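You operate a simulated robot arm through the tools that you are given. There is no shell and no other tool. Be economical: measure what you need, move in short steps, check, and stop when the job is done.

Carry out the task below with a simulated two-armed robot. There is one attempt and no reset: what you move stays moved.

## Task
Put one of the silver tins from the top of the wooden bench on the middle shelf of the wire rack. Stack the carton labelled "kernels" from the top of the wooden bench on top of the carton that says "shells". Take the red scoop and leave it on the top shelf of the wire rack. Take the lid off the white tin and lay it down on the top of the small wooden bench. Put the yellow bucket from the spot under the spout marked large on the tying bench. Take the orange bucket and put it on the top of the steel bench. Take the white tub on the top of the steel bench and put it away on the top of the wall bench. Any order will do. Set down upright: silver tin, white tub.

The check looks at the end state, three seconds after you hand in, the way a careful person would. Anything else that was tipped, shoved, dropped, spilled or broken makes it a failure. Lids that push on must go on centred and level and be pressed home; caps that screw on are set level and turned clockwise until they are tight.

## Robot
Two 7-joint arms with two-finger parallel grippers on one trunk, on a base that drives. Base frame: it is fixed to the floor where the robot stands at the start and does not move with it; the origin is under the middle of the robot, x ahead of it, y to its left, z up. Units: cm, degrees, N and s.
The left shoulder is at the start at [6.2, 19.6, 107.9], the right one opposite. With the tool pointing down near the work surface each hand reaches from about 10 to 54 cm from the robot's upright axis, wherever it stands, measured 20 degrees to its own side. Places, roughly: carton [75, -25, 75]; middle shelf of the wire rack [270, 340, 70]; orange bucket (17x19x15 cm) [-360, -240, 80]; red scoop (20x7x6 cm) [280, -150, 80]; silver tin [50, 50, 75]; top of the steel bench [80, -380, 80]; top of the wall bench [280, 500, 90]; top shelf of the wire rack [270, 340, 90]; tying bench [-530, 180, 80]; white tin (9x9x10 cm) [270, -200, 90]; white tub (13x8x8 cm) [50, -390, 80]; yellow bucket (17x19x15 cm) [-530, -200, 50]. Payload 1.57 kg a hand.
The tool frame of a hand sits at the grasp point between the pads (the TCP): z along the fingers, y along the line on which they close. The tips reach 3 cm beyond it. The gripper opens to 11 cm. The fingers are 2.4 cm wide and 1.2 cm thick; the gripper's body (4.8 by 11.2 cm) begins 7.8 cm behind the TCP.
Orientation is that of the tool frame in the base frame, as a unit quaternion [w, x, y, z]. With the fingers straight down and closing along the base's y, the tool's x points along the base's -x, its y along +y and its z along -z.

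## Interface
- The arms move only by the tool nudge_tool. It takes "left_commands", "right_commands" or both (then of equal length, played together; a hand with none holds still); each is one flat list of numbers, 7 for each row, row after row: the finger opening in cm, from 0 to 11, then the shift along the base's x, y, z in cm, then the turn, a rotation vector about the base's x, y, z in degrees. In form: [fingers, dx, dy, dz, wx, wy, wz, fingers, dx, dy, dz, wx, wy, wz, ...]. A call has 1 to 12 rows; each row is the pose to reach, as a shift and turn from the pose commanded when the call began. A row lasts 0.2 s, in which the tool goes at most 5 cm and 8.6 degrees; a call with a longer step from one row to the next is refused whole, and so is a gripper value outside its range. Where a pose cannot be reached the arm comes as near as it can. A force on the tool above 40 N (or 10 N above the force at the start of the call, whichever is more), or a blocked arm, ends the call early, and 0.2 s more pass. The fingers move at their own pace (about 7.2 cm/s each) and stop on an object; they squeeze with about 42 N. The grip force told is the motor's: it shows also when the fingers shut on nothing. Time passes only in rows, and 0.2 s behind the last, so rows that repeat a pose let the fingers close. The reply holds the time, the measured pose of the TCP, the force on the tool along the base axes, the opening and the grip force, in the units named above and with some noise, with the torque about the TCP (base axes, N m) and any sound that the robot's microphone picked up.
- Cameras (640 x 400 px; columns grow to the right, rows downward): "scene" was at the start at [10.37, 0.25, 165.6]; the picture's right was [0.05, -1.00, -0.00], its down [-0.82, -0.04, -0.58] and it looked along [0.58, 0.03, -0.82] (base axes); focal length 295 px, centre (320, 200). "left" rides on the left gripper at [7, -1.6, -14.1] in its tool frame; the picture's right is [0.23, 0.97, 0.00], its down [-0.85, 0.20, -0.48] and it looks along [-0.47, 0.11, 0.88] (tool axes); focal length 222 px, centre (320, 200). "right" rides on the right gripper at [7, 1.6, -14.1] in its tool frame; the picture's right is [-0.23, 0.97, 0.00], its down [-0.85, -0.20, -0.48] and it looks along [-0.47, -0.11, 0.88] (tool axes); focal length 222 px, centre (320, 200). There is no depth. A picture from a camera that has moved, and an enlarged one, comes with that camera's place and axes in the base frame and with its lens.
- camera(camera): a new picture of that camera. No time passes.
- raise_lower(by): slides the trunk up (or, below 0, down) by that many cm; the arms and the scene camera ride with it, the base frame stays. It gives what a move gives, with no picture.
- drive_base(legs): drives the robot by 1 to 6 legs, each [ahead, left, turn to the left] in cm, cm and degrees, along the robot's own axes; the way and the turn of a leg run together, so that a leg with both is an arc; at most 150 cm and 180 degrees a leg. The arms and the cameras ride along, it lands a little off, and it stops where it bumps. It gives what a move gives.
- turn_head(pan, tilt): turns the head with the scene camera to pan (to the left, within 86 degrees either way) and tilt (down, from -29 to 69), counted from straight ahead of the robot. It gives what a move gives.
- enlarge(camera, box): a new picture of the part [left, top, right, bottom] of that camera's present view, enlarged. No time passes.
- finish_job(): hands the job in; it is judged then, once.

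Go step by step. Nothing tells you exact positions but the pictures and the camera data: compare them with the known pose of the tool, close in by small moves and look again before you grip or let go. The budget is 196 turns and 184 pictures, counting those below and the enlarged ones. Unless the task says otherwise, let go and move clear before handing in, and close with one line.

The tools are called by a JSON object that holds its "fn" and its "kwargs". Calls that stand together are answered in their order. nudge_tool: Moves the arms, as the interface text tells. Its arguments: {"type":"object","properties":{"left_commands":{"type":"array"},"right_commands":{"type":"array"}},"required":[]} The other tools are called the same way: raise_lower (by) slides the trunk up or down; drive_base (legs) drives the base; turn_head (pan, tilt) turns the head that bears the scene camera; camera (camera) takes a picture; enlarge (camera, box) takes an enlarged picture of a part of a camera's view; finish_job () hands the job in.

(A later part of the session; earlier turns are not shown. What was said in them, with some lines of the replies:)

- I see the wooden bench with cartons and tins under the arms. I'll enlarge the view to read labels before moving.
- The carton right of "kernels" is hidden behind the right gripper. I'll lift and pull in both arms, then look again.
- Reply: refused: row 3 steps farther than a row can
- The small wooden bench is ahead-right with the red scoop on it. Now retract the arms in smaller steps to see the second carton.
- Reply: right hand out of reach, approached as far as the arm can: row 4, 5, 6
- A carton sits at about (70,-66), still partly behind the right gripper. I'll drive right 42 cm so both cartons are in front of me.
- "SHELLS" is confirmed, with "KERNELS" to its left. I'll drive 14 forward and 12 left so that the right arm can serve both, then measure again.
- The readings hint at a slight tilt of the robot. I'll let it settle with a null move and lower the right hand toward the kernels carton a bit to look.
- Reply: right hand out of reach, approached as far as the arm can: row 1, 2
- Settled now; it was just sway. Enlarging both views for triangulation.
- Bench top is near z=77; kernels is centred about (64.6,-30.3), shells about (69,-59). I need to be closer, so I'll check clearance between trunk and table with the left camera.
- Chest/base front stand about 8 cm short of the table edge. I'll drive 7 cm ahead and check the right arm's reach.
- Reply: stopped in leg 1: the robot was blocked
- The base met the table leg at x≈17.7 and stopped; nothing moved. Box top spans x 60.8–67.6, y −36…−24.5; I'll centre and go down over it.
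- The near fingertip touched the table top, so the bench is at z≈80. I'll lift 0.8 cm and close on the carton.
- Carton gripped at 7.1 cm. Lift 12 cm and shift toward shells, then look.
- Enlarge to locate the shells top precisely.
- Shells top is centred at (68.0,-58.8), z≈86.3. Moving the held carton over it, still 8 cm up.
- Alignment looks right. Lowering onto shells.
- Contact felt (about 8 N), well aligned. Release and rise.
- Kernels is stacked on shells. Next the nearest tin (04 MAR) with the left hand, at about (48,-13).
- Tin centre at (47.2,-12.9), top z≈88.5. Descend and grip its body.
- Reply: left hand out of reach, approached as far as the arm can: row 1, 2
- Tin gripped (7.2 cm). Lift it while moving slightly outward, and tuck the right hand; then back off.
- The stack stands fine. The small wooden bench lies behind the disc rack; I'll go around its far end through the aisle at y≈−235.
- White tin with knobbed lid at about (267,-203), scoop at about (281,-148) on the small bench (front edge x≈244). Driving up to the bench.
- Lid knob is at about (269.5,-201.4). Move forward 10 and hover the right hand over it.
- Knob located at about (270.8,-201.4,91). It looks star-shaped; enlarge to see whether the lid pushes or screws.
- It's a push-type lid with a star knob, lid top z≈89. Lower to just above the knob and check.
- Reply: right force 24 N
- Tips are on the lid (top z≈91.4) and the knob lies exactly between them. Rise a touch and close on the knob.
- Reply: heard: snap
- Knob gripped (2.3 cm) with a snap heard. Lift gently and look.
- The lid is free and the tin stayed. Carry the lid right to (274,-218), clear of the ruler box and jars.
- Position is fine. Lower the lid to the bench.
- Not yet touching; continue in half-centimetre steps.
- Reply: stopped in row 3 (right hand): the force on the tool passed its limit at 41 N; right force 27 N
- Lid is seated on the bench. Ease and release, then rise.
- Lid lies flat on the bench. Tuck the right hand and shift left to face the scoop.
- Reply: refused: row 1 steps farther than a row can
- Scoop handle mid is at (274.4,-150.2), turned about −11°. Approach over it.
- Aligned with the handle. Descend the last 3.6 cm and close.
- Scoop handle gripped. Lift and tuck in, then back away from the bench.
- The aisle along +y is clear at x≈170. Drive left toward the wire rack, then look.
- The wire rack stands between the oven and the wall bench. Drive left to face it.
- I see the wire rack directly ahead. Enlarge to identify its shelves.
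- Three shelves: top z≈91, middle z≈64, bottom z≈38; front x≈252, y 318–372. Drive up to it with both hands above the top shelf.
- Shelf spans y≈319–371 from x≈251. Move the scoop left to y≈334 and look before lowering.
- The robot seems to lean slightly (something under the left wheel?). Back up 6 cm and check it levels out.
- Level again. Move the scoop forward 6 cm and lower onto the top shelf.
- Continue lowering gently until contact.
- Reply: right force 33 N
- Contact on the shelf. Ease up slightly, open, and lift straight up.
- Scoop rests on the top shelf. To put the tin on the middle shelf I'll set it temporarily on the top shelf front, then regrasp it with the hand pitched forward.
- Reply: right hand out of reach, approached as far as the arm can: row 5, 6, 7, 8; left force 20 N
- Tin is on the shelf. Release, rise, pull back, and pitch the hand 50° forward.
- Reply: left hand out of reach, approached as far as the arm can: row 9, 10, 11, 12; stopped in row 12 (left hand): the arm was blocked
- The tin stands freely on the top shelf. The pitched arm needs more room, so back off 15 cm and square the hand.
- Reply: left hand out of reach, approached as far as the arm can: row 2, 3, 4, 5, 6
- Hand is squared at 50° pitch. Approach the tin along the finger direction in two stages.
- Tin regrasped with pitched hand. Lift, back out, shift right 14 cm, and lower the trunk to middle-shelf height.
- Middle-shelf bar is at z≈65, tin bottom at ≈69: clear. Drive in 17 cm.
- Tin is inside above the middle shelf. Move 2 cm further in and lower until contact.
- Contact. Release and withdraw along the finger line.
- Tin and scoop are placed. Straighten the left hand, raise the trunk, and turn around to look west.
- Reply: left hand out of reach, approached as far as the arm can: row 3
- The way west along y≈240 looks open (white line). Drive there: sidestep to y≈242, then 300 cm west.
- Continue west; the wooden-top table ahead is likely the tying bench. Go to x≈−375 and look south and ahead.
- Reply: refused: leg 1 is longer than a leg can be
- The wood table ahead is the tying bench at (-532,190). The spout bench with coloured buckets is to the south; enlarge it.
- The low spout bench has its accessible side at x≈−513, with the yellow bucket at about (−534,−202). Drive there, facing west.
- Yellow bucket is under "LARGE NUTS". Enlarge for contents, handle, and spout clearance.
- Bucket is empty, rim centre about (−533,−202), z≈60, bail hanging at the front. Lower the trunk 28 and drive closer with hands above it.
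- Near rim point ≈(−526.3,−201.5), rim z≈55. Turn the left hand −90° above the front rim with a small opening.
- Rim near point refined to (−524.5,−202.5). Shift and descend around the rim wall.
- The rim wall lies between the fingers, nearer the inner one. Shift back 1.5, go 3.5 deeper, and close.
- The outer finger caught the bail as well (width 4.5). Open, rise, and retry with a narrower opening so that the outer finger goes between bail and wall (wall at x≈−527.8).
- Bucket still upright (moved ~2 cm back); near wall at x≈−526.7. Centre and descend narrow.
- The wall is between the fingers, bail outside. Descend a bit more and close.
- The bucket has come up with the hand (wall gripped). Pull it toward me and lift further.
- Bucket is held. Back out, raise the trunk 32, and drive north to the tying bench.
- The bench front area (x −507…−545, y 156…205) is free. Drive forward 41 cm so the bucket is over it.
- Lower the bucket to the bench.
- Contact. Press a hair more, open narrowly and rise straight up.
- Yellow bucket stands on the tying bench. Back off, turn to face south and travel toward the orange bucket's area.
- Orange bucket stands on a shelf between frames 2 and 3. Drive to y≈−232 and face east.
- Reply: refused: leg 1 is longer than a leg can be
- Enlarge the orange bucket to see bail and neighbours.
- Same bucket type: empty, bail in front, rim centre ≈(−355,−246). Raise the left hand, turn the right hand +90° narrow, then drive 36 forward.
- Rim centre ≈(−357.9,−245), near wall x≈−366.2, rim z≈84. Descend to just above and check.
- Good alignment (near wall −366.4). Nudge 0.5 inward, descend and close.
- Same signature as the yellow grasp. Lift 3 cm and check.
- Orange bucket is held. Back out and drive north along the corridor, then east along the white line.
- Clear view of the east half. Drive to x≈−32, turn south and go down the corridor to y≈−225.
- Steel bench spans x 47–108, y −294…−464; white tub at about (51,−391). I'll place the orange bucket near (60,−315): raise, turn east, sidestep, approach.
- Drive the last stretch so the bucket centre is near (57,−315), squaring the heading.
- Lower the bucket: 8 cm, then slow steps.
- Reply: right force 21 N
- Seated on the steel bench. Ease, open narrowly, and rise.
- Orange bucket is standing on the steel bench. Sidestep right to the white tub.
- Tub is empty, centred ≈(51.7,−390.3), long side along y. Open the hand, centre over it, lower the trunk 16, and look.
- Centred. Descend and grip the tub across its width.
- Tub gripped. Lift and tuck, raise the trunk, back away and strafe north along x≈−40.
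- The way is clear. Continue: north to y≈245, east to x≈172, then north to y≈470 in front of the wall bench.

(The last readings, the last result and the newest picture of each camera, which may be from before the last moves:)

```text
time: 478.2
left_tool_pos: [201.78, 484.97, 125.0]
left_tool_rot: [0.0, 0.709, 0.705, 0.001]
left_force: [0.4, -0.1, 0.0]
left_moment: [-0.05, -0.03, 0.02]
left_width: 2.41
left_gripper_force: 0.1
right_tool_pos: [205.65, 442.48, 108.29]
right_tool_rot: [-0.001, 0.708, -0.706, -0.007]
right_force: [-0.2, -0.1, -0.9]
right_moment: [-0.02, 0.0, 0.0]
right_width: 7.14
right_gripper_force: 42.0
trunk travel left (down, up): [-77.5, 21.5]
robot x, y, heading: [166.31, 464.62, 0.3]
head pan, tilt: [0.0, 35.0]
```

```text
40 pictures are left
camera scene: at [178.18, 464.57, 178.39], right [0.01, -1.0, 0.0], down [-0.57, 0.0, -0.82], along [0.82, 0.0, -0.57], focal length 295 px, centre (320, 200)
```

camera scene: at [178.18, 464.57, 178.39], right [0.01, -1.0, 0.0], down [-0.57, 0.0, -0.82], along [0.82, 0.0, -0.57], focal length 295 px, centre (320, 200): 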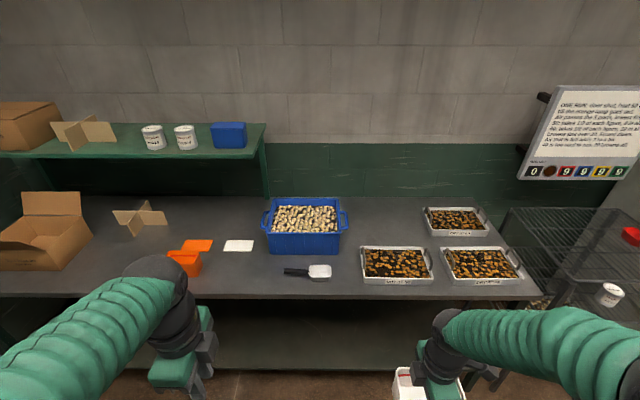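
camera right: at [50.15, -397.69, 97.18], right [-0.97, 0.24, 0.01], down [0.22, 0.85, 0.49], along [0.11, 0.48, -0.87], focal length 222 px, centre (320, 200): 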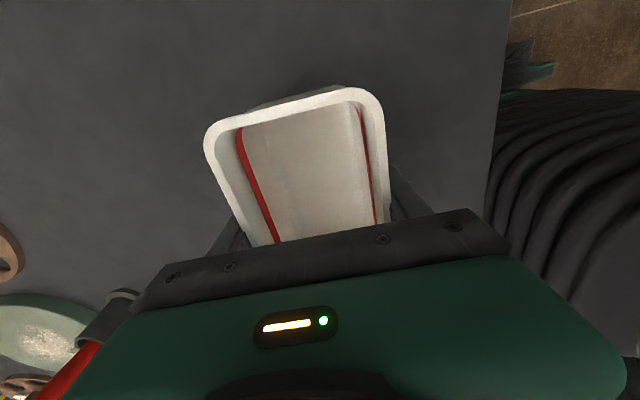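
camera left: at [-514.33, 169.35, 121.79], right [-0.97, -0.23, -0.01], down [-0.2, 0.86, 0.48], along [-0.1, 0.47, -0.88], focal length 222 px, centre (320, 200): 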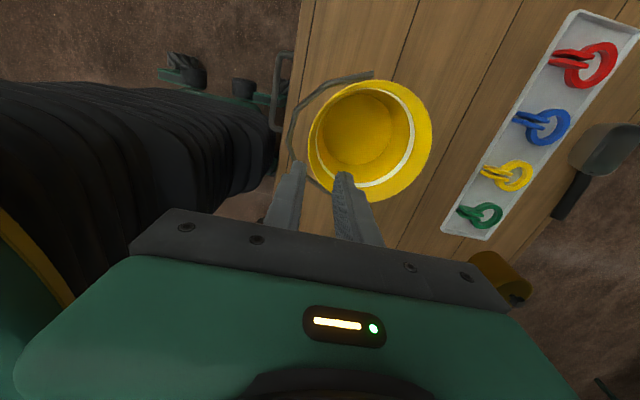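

The rack contents are fine. There's a free spot on the wall bench near (255.5,495), between the orange bits and the scoop. Drive there.

{"fn": "drive_base", "kwargs": {"legs": [[0, 52, -0.2], [47, 0, 0]]}}

{"fn": "turn_head", "kwargs": {"pan": -15, "tilt": 52}}

{"fn": "camera", "kwargs": {"camera": "scene"}}

{"fn": "camera", "kwargs": {"camera": "right"}}

```text
time: 483.8
left_tool_pos: [248.74, 537.99, 125.1]
left_tool_rot: [0.0, 0.709, 0.706, 0.002]
left_force: [-0.5, -0.5, -0.3]
left_moment: [0.0, -0.02, 0.03]
left_width: 2.42
left_gripper_force: 0.1
right_tool_pos: [252.53, 495.46, 108.39]
right_tool_rot: [-0.002, 0.709, -0.705, -0.008]
right_force: [-0.1, -0.2, -1.0]
right_moment: [0.02, 0.01, 0.0]
right_width: 7.16
right_gripper_force: 41.5
trunk travel left (down, up): [-77.5, 21.5]
robot x, y, heading: [213.29, 517.33, -0.0]
head pan, tilt: [0.0, 35.0]
```

```text
time: 484.6
left_tool_pos: [248.86, 538.04, 124.97]
left_tool_rot: [-0.001, 0.709, 0.705, 0.0]
left_force: [0.7, -0.4, -0.2]
left_moment: [-0.03, 0.0, 0.02]
left_width: 2.39
left_gripper_force: 0.1
right_tool_pos: [252.66, 495.71, 108.4]
right_tool_rot: [-0.001, 0.708, -0.706, -0.007]
right_force: [0.2, -0.5, -1.1]
right_moment: [-0.01, 0.03, 0.01]
right_width: 7.15
right_gripper_force: 42.4
trunk travel left (down, up): [-77.5, 21.5]
robot x, y, heading: [213.23, 517.35, 0.3]
head pan, tilt: [-15.0, 52.0]
```

```text
39 pictures are left
camera scene: at [223.8, 515.7, 175.95], right [-0.25, -0.97, 0.0], down [-0.76, 0.2, -0.61], along [0.59, -0.16, -0.79], focal length 295 px, centre (320, 200)
```

scene: 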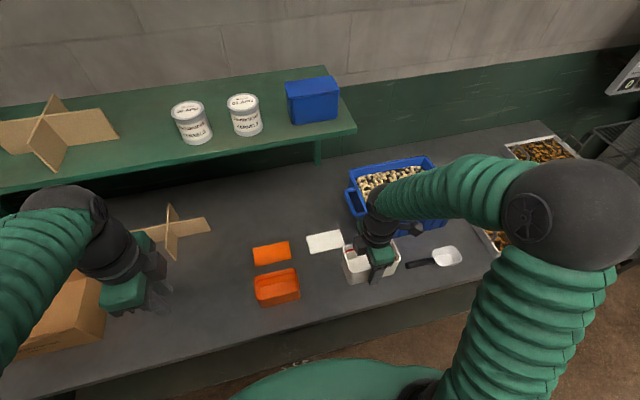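

```text
38 pictures are left
camera right: at [251.41, 488.53, 122.43], right [-0.97, 0.22, 0.01], down [0.2, 0.85, 0.49], along [0.1, 0.48, -0.87], focal length 222 px, centre (320, 200)
```

right: 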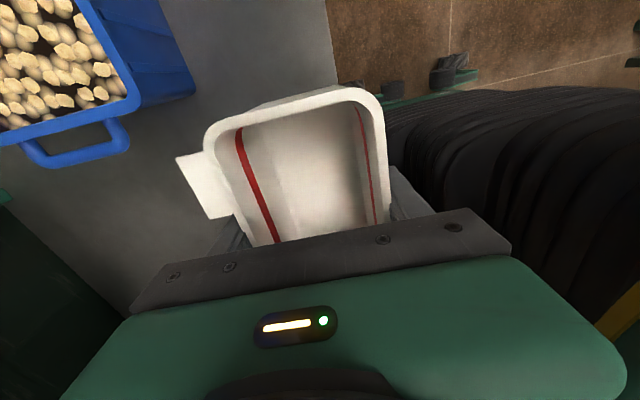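

Spot confirmed. Move 3.4 forward and lower in steps.

{"fn": "nudge_tool", "kwargs": {"right_commands": [6, 1.7, 0, -2, 0, 0, 0, 6, 3.4, 0, -5, 0, 0, 0, 6, 3.4, 0, -8, 0, 0, 0, 6, 3.4, 0, -9, 0, 0, 0, 6, 3.4, 0, -10, 0, 0, 0, 6, 3.4, 0, -10, 0, 0, 0]}}

{"fn": "enlarge", "kwargs": {"camera": "scene", "box": [240, 190, 480, 340]}}

```text
time: 485.9
left_tool_pos: [248.95, 538.01, 125.08]
left_tool_rot: [0.0, 0.709, 0.706, 0.0]
left_force: [-0.2, -0.9, 0.5]
left_moment: [0.01, -0.02, -0.01]
left_width: 2.41
left_gripper_force: 0.0
right_tool_pos: [256.15, 495.56, 98.36]
right_tool_rot: [-0.001, 0.708, -0.706, -0.008]
right_force: [0.3, -0.3, -0.6]
right_moment: [-0.01, 0.02, 0.05]
right_width: 7.15
right_gripper_force: 41.8
trunk travel left (down, up): [-77.5, 21.5]
robot x, y, heading: [213.26, 517.79, 0.2]
head pan, tilt: [-15.0, 52.0]
```

```text
2.67 times, centred on (360, 265) of scene
camera zoom: at [223.82, 515.65, 175.95], right [-0.25, -0.97, 0.0], down [-0.76, 0.2, -0.61], along [0.59, -0.16, -0.79], focal length 787 px, centre (213, 27)
```

zoom: 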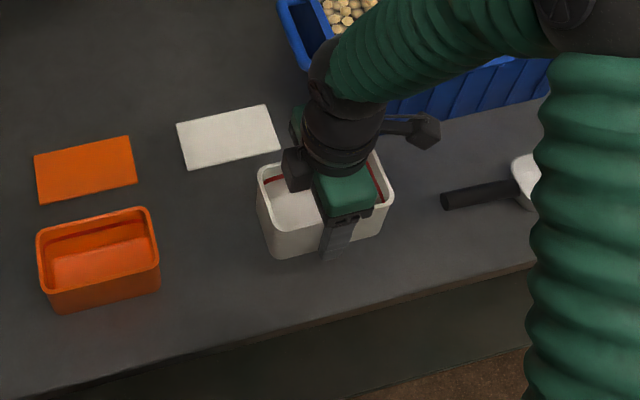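

{"fn": "nudge_tool", "kwargs": {"right_commands": [6, 0, 0, -0.6, 0, 0, 0, 6, 0, 0, -1.2, 0, 0, 0, 6, 0, 0, -1.8, 0, 0, 0, 6, 0, 0, -2.4, 0, 0, 0, 6, 0, 0, -3, 0, 0, 0, 6, 0, 0, -3, 0, 0, 0]}}

```text
time: 487.4
left_tool_pos: [248.83, 538.05, 125.02]
left_tool_rot: [-0.001, 0.709, 0.705, 0.001]
left_force: [-0.5, -0.3, -1.9]
left_moment: [0.01, -0.02, 0.01]
left_width: 2.38
left_gripper_force: 0.1
right_tool_pos: [256.11, 495.61, 95.34]
right_tool_rot: [-0.001, 0.708, -0.706, -0.008]
right_force: [-0.2, 0.5, -0.8]
right_moment: [-0.01, -0.02, -0.02]
right_width: 7.15
right_gripper_force: 41.8
trunk travel left (down, up): [-77.5, 21.5]
robot x, y, heading: [213.53, 517.64, 0.2]
head pan, tilt: [-15.0, 52.0]
```

{"fn": "nudge_tool", "kwargs": {"right_commands": [6, 0, 0, -0.6, 0, 0, 0, 6, 0, 0, -1.2, 0, 0, 0, 6, 0, 0, -1.8, 0, 0, 0, 6, 0, 0, -2.4, 0, 0, 0, 6, 0, 0, -2.4, 0, 0, 0]}}

{"fn": "enlarge", "kwargs": {"camera": "scene", "box": [240, 190, 480, 340]}}

```text
time: 488.6
left_tool_pos: [248.82, 537.92, 125.06]
left_tool_rot: [-0.001, 0.709, 0.705, 0.002]
left_force: [0.2, 0.1, 0.2]
left_moment: [-0.02, -0.01, 0.02]
left_width: 2.39
left_gripper_force: 0.0
right_tool_pos: [256.22, 495.66, 92.84]
right_tool_rot: [-0.002, 0.708, -0.706, -0.007]
right_force: [0.1, -0.8, -0.3]
right_moment: [0.0, 0.0, 0.01]
right_width: 7.15
right_gripper_force: 42.2
trunk travel left (down, up): [-77.5, 21.5]
robot x, y, heading: [213.33, 517.9, 0.3]
head pan, tilt: [-15.0, 52.0]
```

```text
2.67 times, centred on (360, 265) of scene
camera zoom: at [223.81, 515.65, 175.95], right [-0.25, -0.97, 0.0], down [-0.76, 0.2, -0.61], along [0.59, -0.16, -0.79], focal length 787 px, centre (213, 27)
```

zoom: 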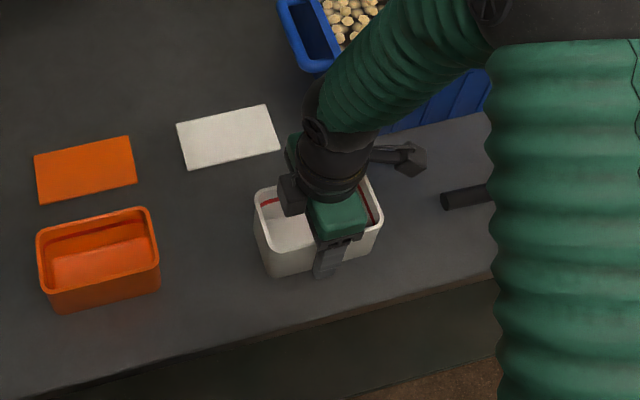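

Still above the surface; shift 3 cm farther from the edge and continue down.

{"fn": "nudge_tool", "kwargs": {"right_commands": [6, 1.5, 0, -0.6, 0, 0, 0, 6, 3, 0, -1.2, 0, 0, 0, 6, 3, 0, -1.8, 0, 0, 0, 6, 3, 0, -2.4, 0, 0, 0, 6, 3, 0, -3, 0, 0, 0, 6, 3, 0, -3.6, 0, 0, 0, 6, 3, 0, -3.6, 0, 0, 0]}}

{"fn": "enlarge", "kwargs": {"camera": "scene", "box": [240, 190, 480, 340]}}

```text
time: 490.1
left_tool_pos: [248.88, 538.01, 125.18]
left_tool_rot: [0.0, 0.709, 0.705, 0.0]
left_force: [-0.4, -0.6, 0.6]
left_moment: [0.0, 0.02, -0.03]
left_width: 2.41
left_gripper_force: 0.0
right_tool_pos: [259.06, 495.67, 89.25]
right_tool_rot: [-0.001, 0.708, -0.706, -0.008]
right_force: [0.6, -1.2, -0.5]
right_moment: [0.04, -0.01, 0.0]
right_width: 7.17
right_gripper_force: 41.8
trunk travel left (down, up): [-77.5, 21.5]
robot x, y, heading: [213.76, 517.57, 0.4]
head pan, tilt: [-15.0, 52.0]
```

```text
2.67 times, centred on (360, 265) of scene
camera zoom: at [223.8, 515.65, 175.95], right [-0.25, -0.97, 0.0], down [-0.76, 0.2, -0.61], along [0.59, -0.16, -0.79], focal length 787 px, centre (213, 27)
```

zoom: 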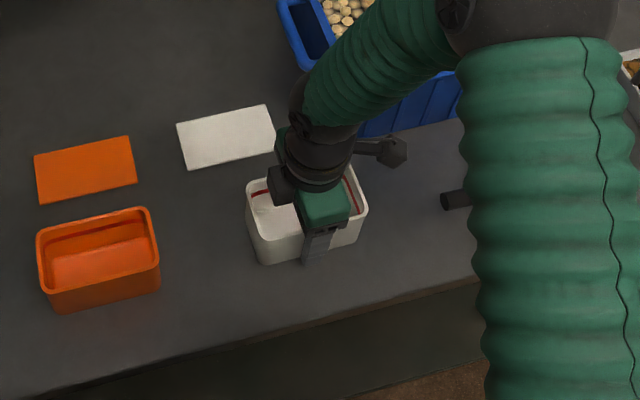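

{"fn": "nudge_tool", "kwargs": {"right_commands": [6, 0, 0, -0.5, 0, 0, 0, 6, 0, 0, -1, 0, 0, 0, 6, 0, 0, -1.5, 0, 0, 0, 6, 0, 0, -2, 0, 0, 0, 6, 0, 0, -2.5, 0, 0, 0, 6, 0, 0, -3, 0, 0, 0, 6, 0, 0, -3, 0, 0, 0]}}

```text
time: 490.8
left_tool_pos: [248.48, 538.14, 125.27]
left_tool_rot: [0.002, 0.709, 0.705, 0.001]
left_force: [-0.5, -0.2, 0.3]
left_moment: [0.01, 0.03, -0.04]
left_width: 2.43
left_gripper_force: 0.0
right_tool_pos: [259.01, 495.73, 89.03]
right_tool_rot: [-0.003, 0.709, -0.706, -0.003]
right_force: [-11.4, -1.5, 31.1]
right_moment: [0.98, -0.17, 0.27]
right_width: 7.14
right_gripper_force: 41.9
trunk travel left (down, up): [-77.5, 21.5]
robot x, y, heading: [213.25, 517.52, 0.1]
head pan, tilt: [-15.0, 52.0]
stopped in row 2 (right hand): the force on the tool passed its limit at 50 N (the readings are from after the stop); the commanded pose is now the measured one
```

Contact reached. Relax, open and rise straight up.

{"fn": "nudge_tool", "kwargs": {"right_commands": [6, 0, 0, 0.1, 0, 0, 0, 7.8, 0, 0, 0.1, 0, 0, 0, 9.5, 0, 0, 0.2, 0, 0, 0, 9.5, 0, 0, 2, 0, 0, 0, 9.5, 0, 0, 5, 0, 0, 0, 9.5, 0, 0, 9, 0, 0, 0, 9.5, 0, 0, 13, 0, 0, 0, 9.5, 0, 0, 17, 0, 0, 0]}}

{"fn": "enlarge", "kwargs": {"camera": "scene", "box": [240, 190, 480, 340]}}

{"fn": "camera", "kwargs": {"camera": "right"}}

```text
time: 492.6
left_tool_pos: [248.69, 538.14, 125.17]
left_tool_rot: [0.0, 0.709, 0.706, 0.002]
left_force: [0.5, 0.3, -0.2]
left_moment: [0.0, 0.02, -0.05]
left_width: 2.38
left_gripper_force: 0.0
right_tool_pos: [259.3, 495.52, 105.84]
right_tool_rot: [-0.002, 0.709, -0.706, -0.004]
right_force: [0.4, 0.6, 0.7]
right_moment: [0.0, -0.01, 0.01]
right_width: 9.47
right_gripper_force: 0.0
trunk travel left (down, up): [-77.5, 21.5]
robot x, y, heading: [213.1, 517.54, 0.3]
head pan, tilt: [-15.0, 52.0]
```

```text
2.67 times, centred on (360, 265) of scene
camera zoom: at [223.57, 515.68, 175.96], right [-0.26, -0.97, 0.0], down [-0.76, 0.2, -0.62], along [0.59, -0.16, -0.79], focal length 787 px, centre (213, 27)
```

zoom: 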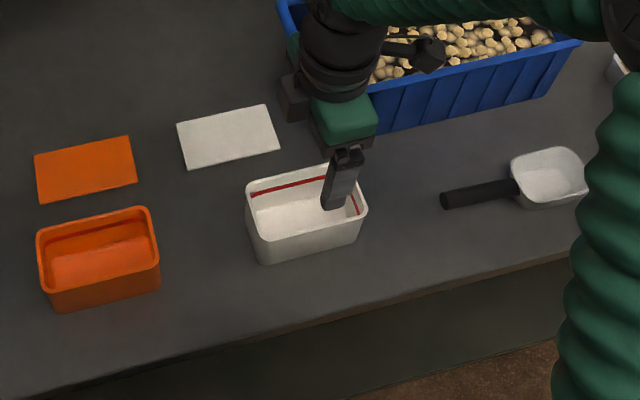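

```text
33 pictures are left
camera right: at [257.89, 488.39, 120.05], right [-0.97, 0.22, 0.0], down [0.2, 0.85, 0.49], along [0.1, 0.48, -0.87], focal length 222 px, centre (320, 200)
```

right: 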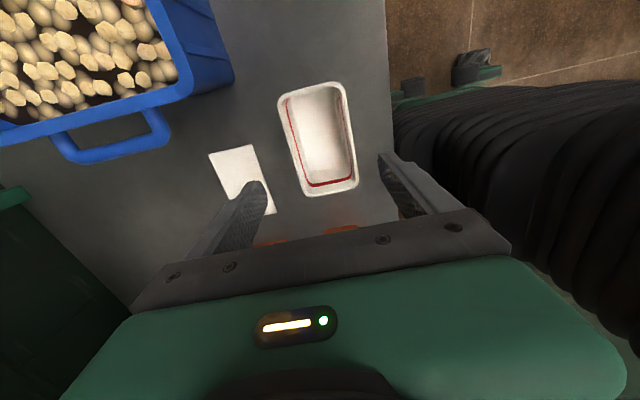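

Tub is standing upright on the wall bench. Back away, and take one last look at the rack.

{"fn": "drive_base", "kwargs": {"legs": [[-45, 0, 0]]}}

{"fn": "turn_head", "kwargs": {"pan": -45, "tilt": 35}}

{"fn": "camera", "kwargs": {"camera": "scene"}}

```text
time: 495.2
left_tool_pos: [204.6, 537.88, 124.92]
left_tool_rot: [-0.002, 0.706, 0.708, 0.0]
left_force: [-0.2, 0.0, 0.9]
left_moment: [0.02, 0.0, -0.01]
left_width: 2.4
left_gripper_force: 0.1
right_tool_pos: [215.57, 495.38, 105.75]
right_tool_rot: [-0.001, 0.711, -0.703, -0.006]
right_force: [0.3, -0.2, 0.5]
right_moment: [-0.04, -0.04, 0.01]
right_width: 9.49
right_gripper_force: 0.0
trunk travel left (down, up): [-77.5, 21.5]
robot x, y, heading: [169.04, 516.88, 0.9]
head pan, tilt: [-15.0, 52.0]
```

```text
time: 496.2
left_tool_pos: [204.25, 537.89, 125.02]
left_tool_rot: [0.0, 0.706, 0.708, 0.001]
left_force: [0.8, 0.3, 0.6]
left_moment: [-0.02, 0.03, -0.01]
left_width: 2.37
left_gripper_force: 0.0
right_tool_pos: [215.2, 495.32, 105.91]
right_tool_rot: [-0.004, 0.711, -0.703, -0.005]
right_force: [-0.8, 0.7, -0.1]
right_moment: [-0.01, 0.03, 0.01]
right_width: 9.5
right_gripper_force: 0.1
trunk travel left (down, up): [-77.5, 21.5]
robot x, y, heading: [169.34, 517.2, 0.4]
head pan, tilt: [-45.0, 35.0]
```

```text
32 pictures are left
camera scene: at [178.39, 511.07, 178.39], right [-0.7, -0.72, 0.0], down [-0.41, 0.4, -0.82], along [0.59, -0.57, -0.57], focal length 295 px, centre (320, 200)
```

scene: 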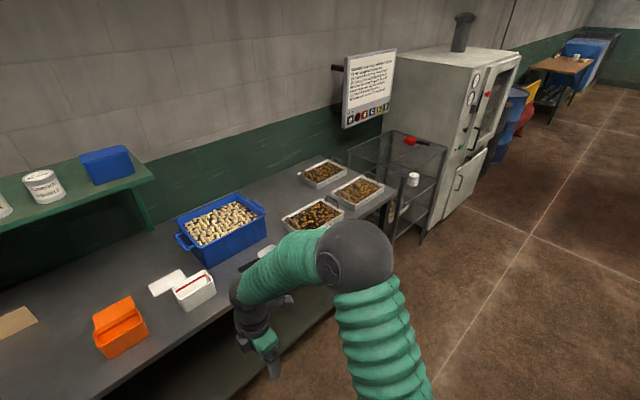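

The tub, tin and scoop all stand where I put them, and both hands are empty and clear. Handing in.

{"fn": "finish_job", "kwargs": {}}

```text
The job is handed in.
```

All seven items are placed as asked, and I've handed the job in. The silver tin and white tub were set down upright, and both hands are empty and clear.
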